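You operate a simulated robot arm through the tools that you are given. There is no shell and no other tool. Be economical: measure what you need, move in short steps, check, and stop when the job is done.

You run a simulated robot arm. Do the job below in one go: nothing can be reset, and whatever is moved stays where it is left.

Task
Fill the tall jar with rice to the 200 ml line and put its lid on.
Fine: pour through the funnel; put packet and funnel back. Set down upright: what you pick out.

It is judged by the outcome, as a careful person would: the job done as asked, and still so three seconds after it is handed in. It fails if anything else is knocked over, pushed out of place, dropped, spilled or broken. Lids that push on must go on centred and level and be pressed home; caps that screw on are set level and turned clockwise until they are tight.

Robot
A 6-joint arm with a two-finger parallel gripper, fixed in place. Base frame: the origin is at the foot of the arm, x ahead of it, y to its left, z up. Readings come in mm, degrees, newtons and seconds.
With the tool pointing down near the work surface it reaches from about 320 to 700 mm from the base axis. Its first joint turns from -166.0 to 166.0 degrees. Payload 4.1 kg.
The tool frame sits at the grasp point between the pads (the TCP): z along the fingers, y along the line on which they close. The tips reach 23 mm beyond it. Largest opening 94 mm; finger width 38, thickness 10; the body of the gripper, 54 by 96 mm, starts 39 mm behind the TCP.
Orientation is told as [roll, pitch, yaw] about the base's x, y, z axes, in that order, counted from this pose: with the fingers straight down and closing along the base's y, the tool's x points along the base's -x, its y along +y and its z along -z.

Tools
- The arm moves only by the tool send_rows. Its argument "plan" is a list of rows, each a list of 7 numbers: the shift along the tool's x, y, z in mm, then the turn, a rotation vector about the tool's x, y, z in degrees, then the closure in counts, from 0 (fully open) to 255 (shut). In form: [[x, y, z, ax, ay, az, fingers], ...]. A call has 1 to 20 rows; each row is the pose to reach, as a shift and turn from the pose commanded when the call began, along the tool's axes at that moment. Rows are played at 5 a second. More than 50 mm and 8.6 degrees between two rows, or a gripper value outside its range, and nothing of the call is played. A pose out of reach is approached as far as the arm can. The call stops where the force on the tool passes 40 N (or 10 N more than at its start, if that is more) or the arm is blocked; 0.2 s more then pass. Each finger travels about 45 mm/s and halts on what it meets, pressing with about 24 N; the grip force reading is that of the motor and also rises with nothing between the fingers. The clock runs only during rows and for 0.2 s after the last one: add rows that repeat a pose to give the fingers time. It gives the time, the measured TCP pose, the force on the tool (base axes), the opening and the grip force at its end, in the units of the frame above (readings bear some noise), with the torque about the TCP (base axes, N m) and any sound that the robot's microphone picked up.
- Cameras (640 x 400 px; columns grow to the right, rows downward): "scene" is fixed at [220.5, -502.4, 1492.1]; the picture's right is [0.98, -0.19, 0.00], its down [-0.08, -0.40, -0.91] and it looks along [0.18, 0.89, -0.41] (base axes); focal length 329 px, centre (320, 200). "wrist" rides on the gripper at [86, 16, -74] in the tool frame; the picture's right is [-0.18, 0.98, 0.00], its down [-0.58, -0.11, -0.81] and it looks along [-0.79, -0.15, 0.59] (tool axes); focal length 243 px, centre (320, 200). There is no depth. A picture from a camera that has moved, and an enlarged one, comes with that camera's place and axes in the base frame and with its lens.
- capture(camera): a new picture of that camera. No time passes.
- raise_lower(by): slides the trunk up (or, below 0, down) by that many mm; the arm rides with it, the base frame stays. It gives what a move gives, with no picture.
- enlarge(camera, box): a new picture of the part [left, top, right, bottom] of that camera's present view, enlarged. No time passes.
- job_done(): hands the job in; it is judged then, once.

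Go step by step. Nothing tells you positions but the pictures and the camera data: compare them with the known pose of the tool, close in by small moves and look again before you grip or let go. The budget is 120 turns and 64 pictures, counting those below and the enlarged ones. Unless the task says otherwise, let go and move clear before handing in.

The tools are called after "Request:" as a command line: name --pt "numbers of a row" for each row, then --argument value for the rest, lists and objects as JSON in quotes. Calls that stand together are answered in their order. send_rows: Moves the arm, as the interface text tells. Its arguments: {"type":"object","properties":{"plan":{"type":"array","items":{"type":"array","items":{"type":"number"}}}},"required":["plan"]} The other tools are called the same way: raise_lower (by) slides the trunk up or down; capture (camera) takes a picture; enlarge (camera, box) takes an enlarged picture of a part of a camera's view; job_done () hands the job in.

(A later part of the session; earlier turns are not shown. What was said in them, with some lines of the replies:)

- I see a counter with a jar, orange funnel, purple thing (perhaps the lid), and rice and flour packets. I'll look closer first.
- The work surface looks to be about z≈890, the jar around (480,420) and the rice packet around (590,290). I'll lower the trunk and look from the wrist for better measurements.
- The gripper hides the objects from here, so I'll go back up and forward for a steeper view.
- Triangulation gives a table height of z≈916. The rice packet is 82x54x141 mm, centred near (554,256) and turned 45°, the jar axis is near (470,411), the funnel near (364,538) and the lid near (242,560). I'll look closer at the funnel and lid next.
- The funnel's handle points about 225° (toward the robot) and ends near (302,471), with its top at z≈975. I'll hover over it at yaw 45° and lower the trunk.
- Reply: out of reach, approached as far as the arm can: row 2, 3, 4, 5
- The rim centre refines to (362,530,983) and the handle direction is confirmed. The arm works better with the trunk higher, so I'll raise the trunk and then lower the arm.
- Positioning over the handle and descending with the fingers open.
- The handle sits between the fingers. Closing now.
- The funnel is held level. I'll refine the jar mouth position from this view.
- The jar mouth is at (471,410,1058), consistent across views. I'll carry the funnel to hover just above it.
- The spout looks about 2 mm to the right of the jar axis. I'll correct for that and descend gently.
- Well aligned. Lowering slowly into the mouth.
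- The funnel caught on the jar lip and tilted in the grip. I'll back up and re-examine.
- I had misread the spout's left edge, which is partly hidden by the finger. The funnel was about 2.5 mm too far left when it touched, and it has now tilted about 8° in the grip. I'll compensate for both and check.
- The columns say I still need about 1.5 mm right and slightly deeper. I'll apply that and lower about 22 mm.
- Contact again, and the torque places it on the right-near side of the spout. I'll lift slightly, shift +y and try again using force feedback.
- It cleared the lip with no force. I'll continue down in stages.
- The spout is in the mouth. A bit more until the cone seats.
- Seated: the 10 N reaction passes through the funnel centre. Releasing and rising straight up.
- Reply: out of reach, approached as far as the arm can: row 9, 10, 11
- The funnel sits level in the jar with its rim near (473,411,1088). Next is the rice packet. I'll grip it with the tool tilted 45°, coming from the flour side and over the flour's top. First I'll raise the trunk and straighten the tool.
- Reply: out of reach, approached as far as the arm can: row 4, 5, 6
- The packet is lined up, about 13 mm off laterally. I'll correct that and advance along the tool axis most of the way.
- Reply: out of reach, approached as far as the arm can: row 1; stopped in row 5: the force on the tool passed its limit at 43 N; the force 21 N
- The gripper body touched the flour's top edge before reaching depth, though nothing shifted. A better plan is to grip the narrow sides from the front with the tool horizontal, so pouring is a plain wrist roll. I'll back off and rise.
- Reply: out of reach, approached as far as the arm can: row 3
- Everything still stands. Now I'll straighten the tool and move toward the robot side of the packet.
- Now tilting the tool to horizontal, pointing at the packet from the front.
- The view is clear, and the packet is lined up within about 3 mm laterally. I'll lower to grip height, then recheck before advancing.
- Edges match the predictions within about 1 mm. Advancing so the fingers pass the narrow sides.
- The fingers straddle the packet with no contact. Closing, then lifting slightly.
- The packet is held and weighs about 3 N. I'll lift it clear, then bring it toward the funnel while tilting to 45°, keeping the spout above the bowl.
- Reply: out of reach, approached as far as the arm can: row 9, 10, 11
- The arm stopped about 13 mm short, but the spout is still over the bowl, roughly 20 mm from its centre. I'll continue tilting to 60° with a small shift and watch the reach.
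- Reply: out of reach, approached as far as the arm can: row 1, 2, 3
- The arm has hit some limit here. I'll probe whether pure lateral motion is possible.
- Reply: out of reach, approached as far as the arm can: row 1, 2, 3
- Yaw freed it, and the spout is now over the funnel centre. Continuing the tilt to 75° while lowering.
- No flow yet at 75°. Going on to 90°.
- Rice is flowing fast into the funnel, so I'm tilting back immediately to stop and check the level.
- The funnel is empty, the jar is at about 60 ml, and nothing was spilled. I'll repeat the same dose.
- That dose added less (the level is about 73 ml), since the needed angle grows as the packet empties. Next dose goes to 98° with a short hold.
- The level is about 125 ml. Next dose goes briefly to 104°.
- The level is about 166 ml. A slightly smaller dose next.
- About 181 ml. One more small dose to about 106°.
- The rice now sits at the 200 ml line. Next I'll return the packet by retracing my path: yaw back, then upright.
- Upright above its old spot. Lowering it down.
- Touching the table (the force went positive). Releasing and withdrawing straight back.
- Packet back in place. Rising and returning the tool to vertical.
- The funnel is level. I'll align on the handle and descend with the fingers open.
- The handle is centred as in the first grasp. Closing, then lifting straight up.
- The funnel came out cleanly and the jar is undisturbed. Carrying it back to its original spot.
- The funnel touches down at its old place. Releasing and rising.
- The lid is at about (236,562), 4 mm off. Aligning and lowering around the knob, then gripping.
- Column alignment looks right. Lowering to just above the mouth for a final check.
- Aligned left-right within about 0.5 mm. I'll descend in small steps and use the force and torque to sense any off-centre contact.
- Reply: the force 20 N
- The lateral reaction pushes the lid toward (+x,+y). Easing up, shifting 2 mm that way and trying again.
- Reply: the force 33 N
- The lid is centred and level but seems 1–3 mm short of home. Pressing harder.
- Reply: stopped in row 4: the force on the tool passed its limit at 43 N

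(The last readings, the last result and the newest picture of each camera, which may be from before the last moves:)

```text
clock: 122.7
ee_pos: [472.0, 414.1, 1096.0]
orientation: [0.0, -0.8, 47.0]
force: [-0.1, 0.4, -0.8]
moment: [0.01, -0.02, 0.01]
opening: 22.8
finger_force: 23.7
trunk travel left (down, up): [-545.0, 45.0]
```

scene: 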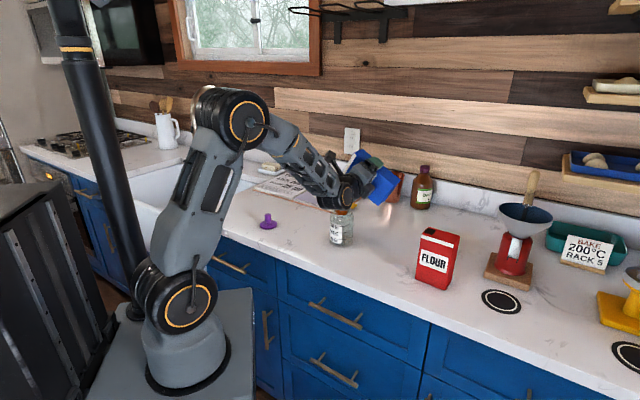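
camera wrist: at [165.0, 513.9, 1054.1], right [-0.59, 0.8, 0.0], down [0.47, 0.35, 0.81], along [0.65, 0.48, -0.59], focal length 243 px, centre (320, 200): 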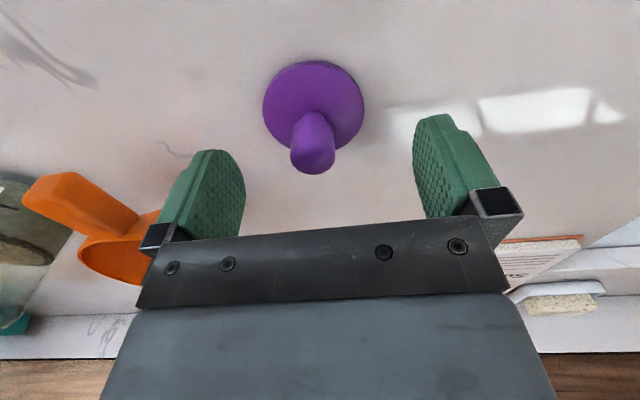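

Request:
send_rows --pt "0 0 0 0 0.8 0 255" --pt "0 0 1.5 0 0.8 0 255" --pt "0 0 3 0 0.8 0 255" --pt "0 0 3 0 0.8 0 255"

```text
clock: 123.7
ee_pos: [472.0, 414.2, 1095.2]
orientation: [0.0, -0.3, 47.1]
force: [0.2, -1.2, 10.1]
moment: [0.14, -0.18, 0.01]
opening: 22.5
finger_force: 24.0
trunk travel left (down, up): [-545.0, 45.0]
```

Request:
send_rows --pt "0 0 -3 0 0 0 255" --pt "1.5 0 -3 0 0 0 255" --pt "1.5 0 -1.5 0 0 0 255" --pt "1.5 0 0 0 0 0 255" --pt "1.5 0 0 0 0 0 255"

```text
clock: 124.9
ee_pos: [470.9, 412.3, 1096.1]
orientation: [0.0, -0.3, 47.1]
force: [-0.8, -0.8, 10.6]
moment: [0.12, -0.15, 0.05]
opening: 22.6
finger_force: 24.1
trunk travel left (down, up): [-545.0, 45.0]
```

Contact alternates sides only with tiny tilts, which suggests the flange is resting flat on the lip. I'll check that the plug is inside with a small lateral probe just off contact.

Request:
send_rows --pt "0 0 -2.8 0 0 0 255" --pt "0 1.5 -2.8 0 0 0 255" --pt "0 3 -2.8 0 0 0 255" --pt "0 3 -2.8 0 0 0 255"

```text
clock: 125.9
ee_pos: [469.1, 416.0, 1095.1]
orientation: [0.0, 0.0, 47.1]
force: [-0.5, -0.1, -0.1]
moment: [-0.01, -0.04, 0.01]
opening: 22.7
finger_force: 23.9
trunk travel left (down, up): [-545.0, 45.0]
```

Request:
send_rows --pt "0 0 1.4 0 0 0 255" --pt "0 0 2.8 0 0 0 255" --pt "0 0 2.8 0 0 0 255"

```text
clock: 126.7
ee_pos: [469.0, 415.6, 1095.7]
orientation: [-0.1, -0.5, 47.1]
force: [1.8, 4.0, 12.0]
moment: [0.33, -0.2, 0.03]
opening: 22.5
finger_force: 24.1
trunk travel left (down, up): [-545.0, 45.0]
```

Request:
send_rows --pt "0 0 -3 0 0 0 255" --pt "0 -3 -3 0 0 0 255" --pt "0 -3 -3 0 0 0 255" --pt "0 -3 -3 0 0 0 255"

Request:
enlarge --camera "wrist" --box '[250, 20, 410, 220]'

```text
clock: 127.7
ee_pos: [472.8, 412.4, 1095.4]
orientation: [0.0, -0.1, 47.0]
force: [-0.3, -0.9, -0.2]
moment: [0.01, 0.03, 0.01]
opening: 22.6
finger_force: 24.0
trunk travel left (down, up): [-545.0, 45.0]
```

```text
2.00 times, centred on (330, 120) of wrist
camera zoom: at [400.5, 359.5, 1168.9], right [-0.59, 0.8, 0.0], down [0.47, 0.35, 0.81], along [0.65, 0.48, -0.59], focal length 485 px, centre (300, 360)
```

zoom: 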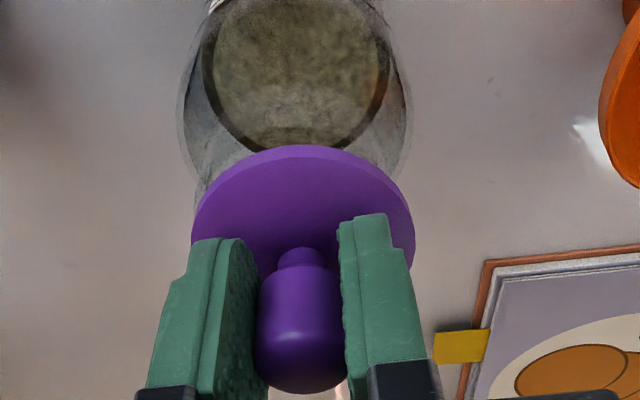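

The wrist view shows the lid about 2.6 mm too far toward +y/−x relative to the jar axis. Correcting with tool shifts of (+1.6, −2.4) and lowering again.

Request:
send_rows --pt "0 0 -3 0 0 0 255" --pt "1.6 -2.35 -3 0 0 0 255" --pt "1.6 -2.35 -1.5 0 0 0 255" --pt "1.6 -2.35 0 0 0 0 255" --pt "1.6 -2.35 1.5 0 0 0 255" --pt "1.6 -2.35 3 0 0 0 255" --pt "1.6 -2.35 3 0 0 0 255"

```text
clock: 129.3
ee_pos: [471.6, 410.7, 1095.8]
orientation: [0.0, -0.4, 47.1]
force: [0.2, 1.3, 13.9]
moment: [0.22, 0.06, 0.02]
opening: 22.2
finger_force: 24.4
trunk travel left (down, up): [-545.0, 45.0]
```

Request:
send_rows --pt "0 0 -0.8 0 0 0 255" --pt "1 -1 -0.8 0 0 0 255" --pt "2 -1 -0.8 0 0 0 255" --pt "2 0 -0.8 0 0 0 255" --pt "1 0 -0.8 0 0 0 255" --pt "1 0 -0.8 0 0 0 255"

```text
clock: 130.7
ee_pos: [471.1, 409.1, 1094.8]
orientation: [0.1, -0.3, 47.1]
force: [2.8, 1.1, 17.6]
moment: [0.03, -0.01, 0.0]
opening: 22.1
finger_force: 24.5
trunk travel left (down, up): [-545.0, 45.0]
```

The contact is now nearly centred. Pressing here.

Request:
send_rows --pt "1 0 1 0 0 0 255" --pt "1 0 2 0 0 0 255" --pt "1 0 3 0 0 0 255" --pt "1 0 4 0 0 0 255" --pt "1 0 5 0 0 0 255"

```text
clock: 131.9
ee_pos: [471.2, 410.6, 1094.6]
orientation: [-0.1, -0.9, 47.0]
force: [-0.2, -0.5, 9.7]
moment: [-0.1, 0.22, 0.01]
opening: 22.4
finger_force: 24.4
trunk travel left (down, up): [-545.0, 45.0]
stopped in row 5: the force on the tool passed its limit at 41 N (the readings are from after the stop); the commanded pose is now the measured one
```

Request:
send_rows --pt "0 0 -1 0 0.5 0 255" --pt "0 0 -2 0 0.5 0 255" --pt "0 0 -2 0 0.5 0 255"

```text
clock: 132.7
ee_pos: [472.0, 410.4, 1095.3]
orientation: [-0.1, -0.2, 47.1]
force: [2.1, 0.6, 6.5]
moment: [0.2, -0.13, -0.03]
opening: 22.5
finger_force: 24.2
trunk travel left (down, up): [-545.0, 45.0]
```

Request:
send_rows --pt "0 0 -1.3 0 0 0 255" --pt "0 -1.5 -1.3 0 0 0 255" --pt "0 -3 -1.3 0 0 0 255" --pt "0 -4 -1.3 0 0 0 255" --pt "0 -4 -1.3 0 0 0 255"

```text
clock: 133.9
ee_pos: [474.1, 407.4, 1095.6]
orientation: [-0.1, -0.2, 47.1]
force: [0.3, -0.7, -0.8]
moment: [0.03, -0.04, 0.01]
opening: 22.3
finger_force: 24.2
trunk travel left (down, up): [-545.0, 45.0]
```

Request:
send_rows --pt "0 3.2 -1 0 0 0 255" --pt "0 3.2 1 0 0 0 255" --pt "1 3.2 1 0 0 0 255" --pt "1 4.2 1 0 0 0 255" --pt "0 4.2 1 0 0 0 255" --pt "-1 4.2 1 0 0 0 255" --pt "-1 3.2 1 0 0 0 255" --pt "-1 2.2 1 0 0 0 255" --pt "0 2.2 1 0 0 0 255" --pt "0 3.2 1 0 0 0 255" --pt "0 3.2 1 0 0 0 255"

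```text
clock: 136.3
ee_pos: [471.4, 409.8, 1095.2]
orientation: [0.0, -0.2, 47.0]
force: [0.0, -1.1, 2.9]
moment: [0.02, -0.05, -0.02]
opening: 22.2
finger_force: 24.4
trunk travel left (down, up): [-545.0, 45.0]
```

Request:
send_rows --pt "-0.5 0.4 0.5 0 -0.3 0 255" --pt "-0.5 0.4 1.5 0 -0.3 0 255" --pt "-0.5 0.4 2.5 0 -0.3 0 255" --pt "-0.5 0.4 3.3 0 -0.3 0 255" --pt "-0.5 0.4 3.8 0 -0.3 0 255" --pt "-0.5 0.4 3.8 0 -0.3 0 255" --pt "-0.5 0.4 3.8 0 -0.3 0 255"

```text
clock: 137.9
ee_pos: [472.7, 410.9, 1094.2]
orientation: [-0.2, -1.0, 47.1]
force: [5.7, 3.2, 32.2]
moment: [0.0, -0.14, 0.04]
opening: 22.5
finger_force: 23.9
trunk travel left (down, up): [-545.0, 45.0]
```

Request:
enlarge --camera "scene" --box '[326, 185, 358, 225]'

```text
refused: no pictures are left
```

No pictures remain, so I'll rely on force. The contacts hint the jar centre lies slightly toward the robot, so I'll search in that direction for where the plug drops in.

Request:
send_rows --pt "0 0 -3 0 0 0 255" --pt "0 0 -6 0 0 0 255" --pt "2 0 -6 0 0 0 255" --pt "2 0 -4.5 0 0 0 255" --pt "2 0 -3 0 0 0 255" --pt "2 0 -3 0 0 0 255"

```text
clock: 139.3
ee_pos: [470.0, 408.2, 1094.5]
orientation: [-0.1, -0.6, 47.0]
force: [-2.5, -1.1, 7.0]
moment: [0.18, 0.09, 0.02]
opening: 22.6
finger_force: 23.9
trunk travel left (down, up): [-545.0, 45.0]
```

Request:
send_rows --pt "0 0 -2 0 0 0 255" --pt "2 0 -2 0 0 0 255" --pt "2 0 -1 0 0 0 255" --pt "2 0 0 0 0 0 255" --pt "2 0 0 0 0 0 255"

```text
clock: 140.5
ee_pos: [469.6, 406.8, 1094.9]
orientation: [-0.1, -0.6, 47.2]
force: [0.5, 0.1, 5.6]
moment: [0.16, -0.06, 0.0]
opening: 22.4
finger_force: 24.1
trunk travel left (down, up): [-545.0, 45.0]
```

Request:
send_rows --pt "0 0 -2 0 0 0 255" --pt "1.5 -1.4 -2 0 0 0 255" --pt "1.5 -1.4 -1 0 0 0 255" --pt "1.5 -1.4 0 0 0 0 255" --pt "1.5 -1.4 0 0 0 0 255"

```text
clock: 141.7
ee_pos: [469.2, 405.4, 1096.1]
orientation: [-0.1, -0.6, 47.0]
force: [0.6, 0.0, 2.7]
moment: [0.07, -0.05, 0.01]
opening: 22.3
finger_force: 23.6
trunk travel left (down, up): [-545.0, 45.0]
```

Request:
send_rows --pt "0 0 -2.5 0 0 0 255" --pt "-5.5 0.6 -2.5 0 0 0 255" --pt "-5.5 0.6 -0.8 0 0 0 255" --pt "-4.3 0.6 -0.8 0 0 0 255" --pt "-4.3 1.8 -0.8 0 0 0 255" --pt "-5.5 1.8 -0.8 0 0 0 255" --pt "-6.7 1.8 -0.8 0 0 0 255" --pt "-6.7 0.6 -0.8 0 0 0 255" --pt "-6.7 -0.6 -0.8 0 0 0 255" --pt "-5.5 -0.6 -0.8 0 0 0 255" --pt "-4.3 -0.6 -0.8 0 0 0 255" --pt "-3.1 -0.6 -0.8 0 0 0 255" --pt "-3.1 0.6 -0.8 0 0 0 255" --pt "-3.1 1.8 -0.8 0 0 0 255" --pt "-3.1 3 -0.8 0 0 0 255" --pt "-4.3 3 -0.8 0 0 0 255" --pt "-5.5 3 -0.8 0 0 0 255" --pt "-6.7 3 -0.8 0 0 0 255" --pt "-6.7 3 -0.8 0 0 0 255"

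```text
clock: 145.7
ee_pos: [470.9, 413.1, 1095.6]
orientation: [-0.1, -0.5, 47.1]
force: [0.1, -0.2, -0.5]
moment: [0.01, -0.01, 0.02]
opening: 22.7
finger_force: 24.4
trunk travel left (down, up): [-545.0, 45.0]
```

No contact force at a depth that should touch, so the plug may have found the mouth. Lowering here to check.

Request:
send_rows --pt "0 0 1 0 0 0 255" --pt "0 0 2 0 0 0 255" --pt "0 0 2 0 0 0 255"

```text
clock: 146.5
ee_pos: [471.0, 412.9, 1094.9]
orientation: [-0.2, -0.6, 47.0]
force: [-0.8, 1.4, 14.6]
moment: [0.08, 0.22, 0.04]
opening: 22.6
finger_force: 24.0
trunk travel left (down, up): [-545.0, 45.0]
```

Request:
send_rows --pt "0 0 -4 0 0 0 255" --pt "1.2 -2.4 -4 0 0 0 255" --pt "1.2 -2.4 -1.1 0 0 0 255" --pt "2.4 -2.4 -1.1 0 0 0 255" --pt "2.4 -1.2 -1.1 0 0 0 255" --pt "1.2 -1.2 -1.1 0 0 0 255" --pt "0 -1.2 -1.1 0 0 0 255" --pt "0 -2.4 -1.1 0 0 0 255" --pt "0 -3.6 -1.1 0 0 0 255" --pt "1.2 -3.6 -1.1 0 0 0 255" --pt "2.4 -3.6 -1.1 0 0 0 255" --pt "2.4 -3.6 -1.1 0 0 0 255"

```text
clock: 149.1
ee_pos: [472.3, 408.8, 1095.7]
orientation: [-0.1, -0.5, 47.0]
force: [1.2, 1.2, 4.4]
moment: [0.18, -0.03, 0.01]
opening: 22.4
finger_force: 23.6
trunk travel left (down, up): [-545.0, 45.0]
```

Request:
send_rows --pt "1.2 0 0 0 0 0 255" --pt "1.2 1.2 0 0 0 0 255" --pt "1.2 2.4 0 0 0 0 255" --pt "1.2 3.6 0 0 0 0 255" --pt "0 3.6 0 0 0 0 255" --pt "-1.2 3.6 0 0 0 0 255" --pt "-2.4 3.6 0 0 0 0 255" --pt "-3.6 3.6 0 0 0 0 255" --pt "-3.6 2.4 0 0 0 0 255" --pt "-3.6 1.2 0 0 0 0 255" --pt "-3.6 0 0 0 0 0 255" --pt "-3.6 -1.2 0 0 0 0 255" --pt "-2.4 -1.2 0 0 0 0 255" --pt "-1.2 -1.2 0 0 0 0 255" --pt "0 -1.2 0 0 0 0 255" --pt "0 -1.2 0 0 0 0 255"

```text
clock: 152.5
ee_pos: [472.7, 406.8, 1094.9]
orientation: [-0.2, -0.6, 47.1]
force: [-4.4, 7.6, 13.5]
moment: [0.89, 0.04, 0.2]
opening: 22.3
finger_force: 23.8
trunk travel left (down, up): [-545.0, 45.0]
heard: snap
```

A snap was heard: the lid has engaged. I'll relax the sideways load before anything else.

Request:
send_rows --pt "0 0.6 0 0 0 0 255" --pt "0 1.2 0 0 0 0 255" --pt "0 1.2 0 0 0 0 255"

```text
clock: 153.3
ee_pos: [471.8, 408.5, 1095.2]
orientation: [-0.1, -0.5, 47.1]
force: [-5.1, 3.9, 12.7]
moment: [0.38, 0.11, 0.08]
opening: 22.5
finger_force: 24.1
trunk travel left (down, up): [-545.0, 45.0]
```

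Request:
send_rows --pt "0 1 0 0 0 0 255" --pt "0 2 0 0 0 0 255" --pt "0 3 0 0 0 0 255" --pt "0 3 0 0 0 0 255"

```text
clock: 154.3
ee_pos: [472.3, 408.6, 1097.4]
orientation: [0.0, -0.5, 47.1]
force: [-1.2, -4.7, 7.7]
moment: [-0.31, -0.01, 0.03]
opening: 22.5
finger_force: 23.4
trunk travel left (down, up): [-545.0, 45.0]
```

Request:
send_rows --pt "0.7 -0.4 0 0 0 0 255" --pt "1.3 -0.8 0 0 0 0 255" --pt "1.3 -0.8 0 0 0 0 255"

```text
clock: 155.1
ee_pos: [470.4, 407.9, 1095.3]
orientation: [-0.1, -0.7, 47.1]
force: [2.2, 0.6, 8.8]
moment: [0.3, -0.28, 0.06]
opening: 22.4
finger_force: 23.5
trunk travel left (down, up): [-545.0, 45.0]
```

Side load relaxed. Now pressing straight down firmly to make sure it is home.

Request:
send_rows --pt "0 0 1 0 0 0 255" --pt "0 0 2 0 0 0 255" --pt "0 0 3 0 0 0 255" --pt "0 0 3.5 0 0 0 255" --pt "0 0 3.5 0 0 0 255"

```text
clock: 156.3
ee_pos: [469.3, 407.5, 1095.8]
orientation: [0.0, -1.1, 47.0]
force: [6.2, 4.2, 34.2]
moment: [0.15, -0.06, 0.03]
opening: 22.4
finger_force: 24.0
trunk travel left (down, up): [-545.0, 45.0]
```

Solid at 34 N. Backing off the pressure and checking the residual.

Request:
send_rows --pt "0 0 -2 0 0.3 0 255" --pt "0 0 -3.5 0 0.5 0 255" --pt "0 0 -4.5 0 0.5 0 255" --pt "0 0 -4.5 0 0.5 0 255"

```text
clock: 157.3
ee_pos: [470.0, 408.1, 1094.7]
orientation: [-0.1, 0.0, 47.1]
force: [3.7, 2.8, 14.8]
moment: [0.2, -0.23, 0.03]
opening: 22.3
finger_force: 23.6
trunk travel left (down, up): [-545.0, 45.0]
```

Request:
send_rows --pt "-0.5 0 -1 0 -0.2 0 255" --pt "-1 0 -1.8 0 -0.3 0 255" --pt "-1 0 -1.8 0 -0.3 0 255"

```text
clock: 158.1
ee_pos: [471.2, 409.2, 1096.0]
orientation: [0.1, -0.2, 47.2]
force: [-0.6, 0.7, -0.4]
moment: [-0.01, 0.02, 0.0]
opening: 22.1
finger_force: 23.8
trunk travel left (down, up): [-545.0, 45.0]
heard: snap
```

A second snap came while easing off. I'll test with a small lateral probe whether the lid is engaged.

Request:
send_rows --pt "0 0.8 0 0 0 0 255" --pt "0 1.6 0 0 0 0 255" --pt "0 1.6 0 0 0 0 255"

```text
clock: 158.9
ee_pos: [468.8, 410.5, 1096.5]
orientation: [-0.2, -0.2, 47.1]
force: [-0.3, 0.2, -0.1]
moment: [0.0, -0.01, -0.01]
opening: 22.3
finger_force: 24.0
trunk travel left (down, up): [-545.0, 45.0]
```

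It popped off while lifting. Its engaged position was about (470.8, 408.1), so I'll return there and press again, listening for the snap. This time I'll release without lifting.

Request:
send_rows --pt "0.9 -2.1 -1 0 -0.2 0 255" --pt "0.9 -2.1 0 0 -0.2 0 255" --pt "0.9 -2.1 1 0 -0.2 0 255" --pt "0.9 -2.1 2 0 -0.2 0 255" --pt "0.9 -2.1 3 0 -0.2 0 255" --pt "0.9 -2.1 4 0 -0.2 0 255" --pt "0.9 -2.1 4 0 -0.2 0 255"

```text
clock: 160.5
ee_pos: [470.2, 408.8, 1094.6]
orientation: [-0.1, -0.7, 47.1]
force: [1.4, -0.3, 14.2]
moment: [-0.21, 0.11, 0.0]
opening: 22.5
finger_force: 23.4
trunk travel left (down, up): [-545.0, 45.0]
```

Request:
send_rows --pt "0 0 1 0 0 0 255" --pt "0 0 2 0 0 0 255" --pt "0 0 3 0 0 0 255" --pt "0 0 3 0 0 0 255"

```text
clock: 161.5
ee_pos: [469.8, 407.4, 1095.6]
orientation: [-0.1, -1.2, 47.0]
force: [3.6, 3.6, 37.2]
moment: [0.03, 0.34, 0.02]
opening: 21.9
finger_force: 24.0
trunk travel left (down, up): [-545.0, 45.0]
```

Request:
send_rows --pt "0 0 -4.2 0 0 0 255" --pt "-0.8 0.3 -4.2 0 0 0 255" --pt "-0.1 0.3 -4.2 0 0 0 255" --pt "-0.1 1 -4.2 0 0 0 255" --pt "-0.8 1 -4.2 0 0 0 255" --pt "-1.5 1 -4.2 0 0 0 255" --pt "-1.5 0.3 -4.2 0 0 0 255" --pt "-1.5 -0.4 -4.2 0 0 0 255" --pt "-0.8 -0.4 -4.2 0 0 0 255" --pt "-0.1 -0.4 -4.2 0 0 0 255" --pt "0.6 -0.4 -4.2 0 0 0 255" --pt "0.6 0.3 -4.2 0 0 0 255" --pt "0.6 1 -4.2 0 0 0 255" --pt "0.6 1.7 -4.2 0 0 0 255" --pt "-0.1 1.7 -4.2 0 0 0 255" --pt "-0.8 1.7 -4.2 0 0 0 255" --pt "-0.8 1 -4.2 0 0 0 255"

```text
clock: 165.1
ee_pos: [469.0, 409.6, 1096.2]
orientation: [0.0, -0.6, 47.1]
force: [-1.5, -1.9, 6.4]
moment: [-0.01, 0.09, 0.05]
opening: 21.9
finger_force: 23.6
trunk travel left (down, up): [-545.0, 45.0]
```

Request:
send_rows --pt "1.2 -1.1 0 0 0.4 0 255" --pt "1.2 -1.1 1.3 0 0.4 0 255" --pt "1.9 -1.1 1.3 0 0.4 0 255" --pt "1.9 -0.4 1.3 0 0.4 0 255" --pt "1.2 -0.4 1.3 0 0.4 0 255" --pt "0.5 -0.4 1.3 0 0.4 0 255" --pt "0.5 -1.1 1.3 0 0.4 0 255" --pt "0.5 -1.8 1.3 0 0.4 0 255" --pt "1.2 -1.8 1.3 0 0.4 0 255" --pt "1.9 -1.8 1.3 0 0.4 0 255" --pt "2.6 -1.8 1.3 0 0.4 0 255" --pt "2.6 -1.1 1.3 0 0.4 0 255" --pt "2.6 -0.4 1.3 0 0.4 0 255" --pt "2.6 0.3 1.3 0 0.4 0 255" --pt "1.9 0.3 1.3 0 0.4 0 255" --pt "1.2 0.3 1.3 0 0.4 0 255" --pt "0.5 0.3 1.3 0 0.4 0 255" --pt "-0.2 0.3 1.3 0 0.4 0 255" --pt "-0.2 -0.8 1.3 0 0.4 0 255" --pt "0.5 -1.1 1.3 0 0.4 0 255"

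```text
clock: 169.3
ee_pos: [469.5, 407.4, 1095.6]
orientation: [0.0, -0.3, 47.1]
force: [-1.2, -2.2, 23.0]
moment: [0.06, 0.17, 0.05]
opening: 22.1
finger_force: 24.5
trunk travel left (down, up): [-545.0, 45.0]
```

Request:
send_rows --pt "0 0 -1.7 0 0 0 255" --pt "1.9 0 -1.7 0 0 0 255" --pt "3.1 0 -1.7 0 0 0 255" --pt "3.1 1.2 -1.7 0 0 0 255" --pt "3.1 2.4 -1.7 0 0 0 255" --pt "1.9 2.4 -1.7 0 0 0 255" --pt "0.7 2.4 -1.7 0 0 0 255" --pt "-0.5 2.4 -1.7 0 0 0 255" --pt "-1.7 2.4 -1.7 0 0 0 255" --pt "-1.7 1.2 -1.7 0 0 0 255" --pt "-1.7 0 -1.7 0 0 0 255" --pt "-1.7 -1.2 -1.7 0 0 0 255" --pt "-1.7 -2.4 -1.7 0 0 0 255" --pt "-0.5 -2.4 -1.7 0 0 0 255" --pt "0.7 -2.4 -1.7 0 0 0 255" --pt "0.7 -1.2 -1.7 0 0 0 255" --pt "0.7 0 -1.7 0 0 0 255"

```text
clock: 172.9
ee_pos: [471.3, 408.1, 1094.6]
orientation: [-0.1, -0.2, 47.0]
force: [0.7, -2.3, 4.6]
moment: [-0.03, -0.03, 0.02]
opening: 22.6
finger_force: 23.4
trunk travel left (down, up): [-545.0, 45.0]
```

Request:
send_rows --pt "-1.2 -1.8 1.2 0 -0.35 0 255" --pt "-2.4 -1.8 1.2 0 -0.35 0 255" --pt "-2.4 -0.6 1.2 0 -0.35 0 255" --pt "-1.2 -0.6 1.2 0 -0.35 0 255" --pt "0 -0.6 1.2 0 -0.35 0 255" --pt "1.2 -0.6 1.2 0 -0.35 0 255" --pt "2.4 -0.6 1.2 0 -0.35 0 255" --pt "2.4 0.6 1.2 0 -0.35 0 255" --pt "1.2 0.6 1.2 0 -0.35 0 255" --pt "0 0.6 1.2 0 -0.35 0 255" --pt "-1.2 0.6 1.2 0 -0.35 0 255" --pt "-2.4 0.6 1.2 0 -0.35 0 255" --pt "-3.6 0.6 1.2 0 -0.35 0 255" --pt "-3.6 1.8 1.2 0 -0.35 0 255" --pt "-2.4 1.8 1.2 0 -0.35 0 255" --pt "-1.2 1.8 1.2 0 -0.35 0 255" --pt "0 1.8 1.2 0 -0.35 0 255" --pt "1.2 1.8 1.2 0 -0.35 0 255" --pt "2.4 1.8 1.2 0 -0.35 0 255" --pt "2.4 1.8 1.2 0 -0.35 0 255"

```text
clock: 177.1
ee_pos: [467.2, 408.1, 1096.4]
orientation: [-0.1, -0.5, 47.1]
force: [1.6, 4.8, 13.2]
moment: [0.28, -0.14, 0.07]
opening: 22.6
finger_force: 24.4
trunk travel left (down, up): [-545.0, 45.0]
```

Request:
send_rows --pt "-1.5 -2.8 0 0 0 0 255" --pt "-1.5 -2.8 0.9 0 0.2 0 255" --pt "-3.5 -2.8 0.9 0 0.2 0 255" --pt "-5.5 -2.8 0.9 0 0.2 0 255" --pt "-5.5 -2.3 0.9 0 0.2 0 255" --pt "-3.5 -2.3 0.9 0 0.2 0 255" --pt "-1.5 -2.3 0.9 0 0.2 0 255" --pt "-1.5 -1.7 0.9 0 0.2 0 255" --pt "-3.5 -1.7 0.9 0 0.2 0 255" --pt "-5.5 -1.7 0.9 0 0.2 0 255" --pt "-5.5 -1.1 0.9 0 0.2 0 255" --pt "-3.5 -1.1 0.9 0 0.2 0 255" --pt "-1.5 -1.1 0.9 0 0.2 0 255" --pt "-1.5 -0.5 0.9 0 0.2 0 255" --pt "-3.5 -0.5 0.9 0 0.2 0 255" --pt "-5.5 -0.5 0.9 0 0.2 0 255" --pt "-5.5 0.1 0.9 0 0.2 0 255" --pt "-3.5 0.1 0.9 0 0.2 0 255" --pt "-1.5 0.1 0.9 0 0.2 0 255" --pt "-2.5 0.1 0.9 0 0.2 0 255"

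```text
clock: 181.3
ee_pos: [469.8, 407.8, 1094.1]
orientation: [0.0, -0.5, 47.2]
force: [6.1, -4.2, 25.9]
moment: [0.03, -0.36, -0.05]
opening: 22.4
finger_force: 24.5
trunk travel left (down, up): [-545.0, 45.0]
```

Request:
send_rows --pt "0 -0.5 -1 0 0 0 255" --pt "0 -1 -2.4 0 0 0 255" --pt "0 -1 -2.4 0 0 0 255"

```text
clock: 182.1
ee_pos: [468.5, 407.3, 1095.5]
orientation: [0.0, -0.3, 47.1]
force: [3.9, -2.1, 14.9]
moment: [0.25, -0.27, -0.05]
opening: 22.3
finger_force: 24.1
trunk travel left (down, up): [-545.0, 45.0]
```

I'll let the lid centre itself: set it down lightly at the best-estimate centre, release, close the fingers above the knob, then press down on the knob top.

Request:
send_rows --pt "0 0 -4 0 0 0 255" --pt "0 0 -4 0 -0.2 0 255" --pt "0 0 -2.2 0 -0.2 0 255" --pt "0 0 -2.2 0 -0.2 0 255" --pt "0 0 -2.2 0 -0.2 0 200" --pt "0 0 -2.2 0 -0.2 0 100" --pt "0 0 -2.2 0 -0.2 0 0" --pt "0 0 -2.2 0 -0.2 0 0" --pt "0 0 -22 0 -0.2 0 0" --pt "0 0 -44 0 -0.2 0 0" --pt "0 0 -44 0 -0.2 0 255" --pt "0 0 -44 0 -0.2 0 255" --pt "0 0 -44 0 -0.2 0 255" --pt "0 0 -44 0 -0.2 0 255" --pt "0 0 -44 0 -0.2 0 255" --pt "0 0 -44 0 -0.2 0 255"

```text
clock: 185.5
ee_pos: [470.3, 409.4, 1138.7]
orientation: [-0.1, -0.5, 47.1]
force: [-0.5, -0.9, -0.3]
moment: [0.0, -0.04, -0.03]
opening: 0.0
finger_force: 24.5
trunk travel left (down, up): [-545.0, 45.0]
```

Request:
send_rows --pt "0 0 7 0 0 0 255" --pt "0 0 10 0 0 0 255" --pt "0 0 12 0 0 0 255" --pt "0 0 13.5 0 0 0 255" --pt "0 0 15 0 0 0 255" --pt "0 0 16.5 0 0 0 255" --pt "0 0 18 0 0 0 255" --pt "0 0 19 0 0 0 255" --pt "0 0 20 0 0 0 255" --pt "0 0 20 0 0 0 255"

```text
clock: 186.9
ee_pos: [470.4, 408.3, 1130.2]
orientation: [-0.1, -1.3, 47.1]
force: [-2.8, -3.6, 11.4]
moment: [-0.12, 0.1, 0.02]
opening: 0.2
finger_force: 23.8
trunk travel left (down, up): [-545.0, 45.0]
stopped in row 6: the force on the tool passed its limit at 42 N (the readings are from after the stop); the commanded pose is now the measured one
5 turns are left
```

Request:
send_rows --pt "0 0 1.2 0 0.5 0 255" --pt "1 0 1.5 0 0.5 0 255" --pt "1 1 1.5 0 0.5 0 255" --pt "0 1.4 1.5 0 0.5 0 255" --pt "-1.2 1 1.5 0 0.5 0 255" --pt "-1.6 0 1.5 0 0.5 0 255" --pt "-1.2 -1.2 1.5 0 0.5 0 255" --pt "0 -1.8 1.5 0 0.5 0 255" --pt "1.4 -1.4 1.5 0 0.5 0 255" --pt "2.2 0 1.5 0 0.5 0 255" --pt "1.8 1.8 1.5 0 0.5 0 255" --pt "0 2.6 1.5 0 0.5 0 255" --pt "-2 2 1.5 0 0.5 0 255" --pt "-3 0 1.5 0 0.5 0 255" --pt "-2.2 -2.2 1.5 0 0.5 0 255" --pt "0 -3.2 1.5 0 0.5 0 255" --pt "2.4 -2.4 1.5 0 0.5 0 255" --pt "3.4 0 1.5 0 0.5 0 255" --pt "2 2 1.5 0 0.5 0 255" --pt "0 0 1.5 0 0.5 0 255"

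```text
clock: 191.1
ee_pos: [469.6, 408.1, 1128.5]
orientation: [-0.1, -0.9, 47.0]
force: [1.4, 0.9, 34.6]
moment: [-0.01, 0.04, -0.05]
opening: 0.0
finger_force: 23.9
trunk travel left (down, up): [-545.0, 45.0]
4 turns are left
```

Request:
send_rows --pt "0 0 -25 0 0 0 200" --pt "0 0 -25 0 0 0 100" --pt "0 0 -25 0 0 0 0" --pt "0 0 -25 0 0 0 0" --pt "0 0 -25 0 0 0 0" --pt "0 0 -25 0 0 0 0" --pt "0 0 3 0 0 0 0" --pt "0 0 28 0 0 0 0" --pt "0 0 28 0 0 0 150" --pt "0 0 28 0 0 0 255" --pt "0 0 28 0 0 0 255" --pt "0 0 28 0 0 0 255" --pt "0 0 28 0 0 0 255" --pt "0 0 29.5 0 0 0 255" --pt "1.2 0 29.8 0 0 0 255" --pt "1.2 1.2 29.8 0 0 0 255" --pt "0 1.2 29.8 0 0 0 255" --pt "-1.2 1.2 29.8 0 0 0 255" --pt "-1.2 0 29.8 0 0 0 255" --pt "-1.2 -1.2 29.8 0 0 0 255"

```text
clock: 195.3
ee_pos: [471.6, 410.9, 1097.7]
orientation: [-0.2, -0.6, 47.3]
force: [-6.6, -2.2, 17.9]
moment: [-0.18, 0.35, 0.02]
opening: 22.4
finger_force: 24.4
trunk travel left (down, up): [-545.0, 45.0]
3 turns are left
```

Request:
send_rows --pt "-1.2 0 0 0 0 0 255" --pt "-1.2 1.2 0 0 0 0 255" --pt "-1.2 2.4 0 0 0 0 255" --pt "-1.2 3.6 0 0 0 0 255" --pt "0 3.6 0 0 0 0 255" --pt "1.2 3.6 0 0 0 0 255" --pt "2.4 3.6 0 0 0 0 255" --pt "3.6 3.6 0 0 0 0 255" --pt "3.6 2.4 0 0 0 0 255" --pt "3.6 1.2 0 0 0 0 255" --pt "3.6 0 0 0 0 0 255" --pt "3.6 -1.2 0 0 0 0 255" --pt "2.4 -1.2 0 0 0 0 255" --pt "1.2 -1.2 0 0 0 0 255" --pt "0 -1.2 0 0 0 0 255" --pt "0 0 0 0 0 0 255" --pt "0.6 0.6 0.5 0 0 0 255" --pt "1 1 1 0 0 0 255" --pt "1 1 1 0 0 0 255"

```text
clock: 199.3
ee_pos: [471.5, 409.1, 1096.2]
orientation: [0.0, -0.8, 47.1]
force: [2.1, 3.8, 26.3]
moment: [-0.21, 0.26, -0.01]
opening: 22.1
finger_force: 23.6
trunk travel left (down, up): [-545.0, 45.0]
2 turns are left
```

No further snap came and I'm almost out of turns, so I'll give one last press, ease off, release the lid where it sits, and move clear.

Request:
send_rows --pt "0 0 1 0 0.3 0 255" --pt "0 0 1.5 0 0.3 0 255" --pt "0 0 -1 0 0.3 0 255" --pt "0 0 -3 0 0.2 0 255" --pt "0 0 -3.6 0 0.2 0 255" --pt "0 0 -3.6 0 0.2 0 200" --pt "0 0 -3.6 0 0.2 0 100" --pt "0 0 -3.6 0 0.2 0 0" --pt "0 0 -3.6 0 0.2 0 0" --pt "0 0 -3.6 0 0.2 0 0" --pt "0 0 -25 0 0.2 0 0" --pt "0 0 -60 0 0.2 0 0" --pt "0 0 -100 0 0.2 0 0" --pt "0 0 -100 0 0.2 0 0"

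```text
clock: 202.3
ee_pos: [471.1, 411.2, 1194.7]
orientation: [-0.1, -0.2, 47.1]
force: [0.4, -0.3, -0.6]
moment: [-0.02, 0.0, 0.02]
opening: 93.9
finger_force: 0.0
trunk travel left (down, up): [-545.0, 45.0]
heard: snap
1 turns are left
```

Another snap was heard during that last press and release, and the gripper is open and clear. I'm on my last turn, so I'm handing in.

Request:
job_done

```text
The job is handed in.
```

I handed the job in, but I can't confirm that the lid is pressed home: I was out of pictures and couldn't look at the jar after letting go.

- **Rice:** poured through the funnel to about the 200 ml line. I read it at roughly 196–198 ml in the last close view during pouring.
- **Lid:** it sits on the jar mouth, roughly centred. A snap sounded during the last press and release. An earlier snap had come just as the lid popped off, so this one may not mean it is fully on.
- **Jar:** it probably shifted a few millimetres while I was trying to seat the lid.
- **Packet and funnel:** the packet was set down upright at its old spot. The funnel touched down at its original place before I let go. I saw no spill and nothing knocked over while I still had pictures.
- **Flour packet:** the gripper pressed on its top edge (about 43 N) before I changed approach. It looked undisturbed afterwards.
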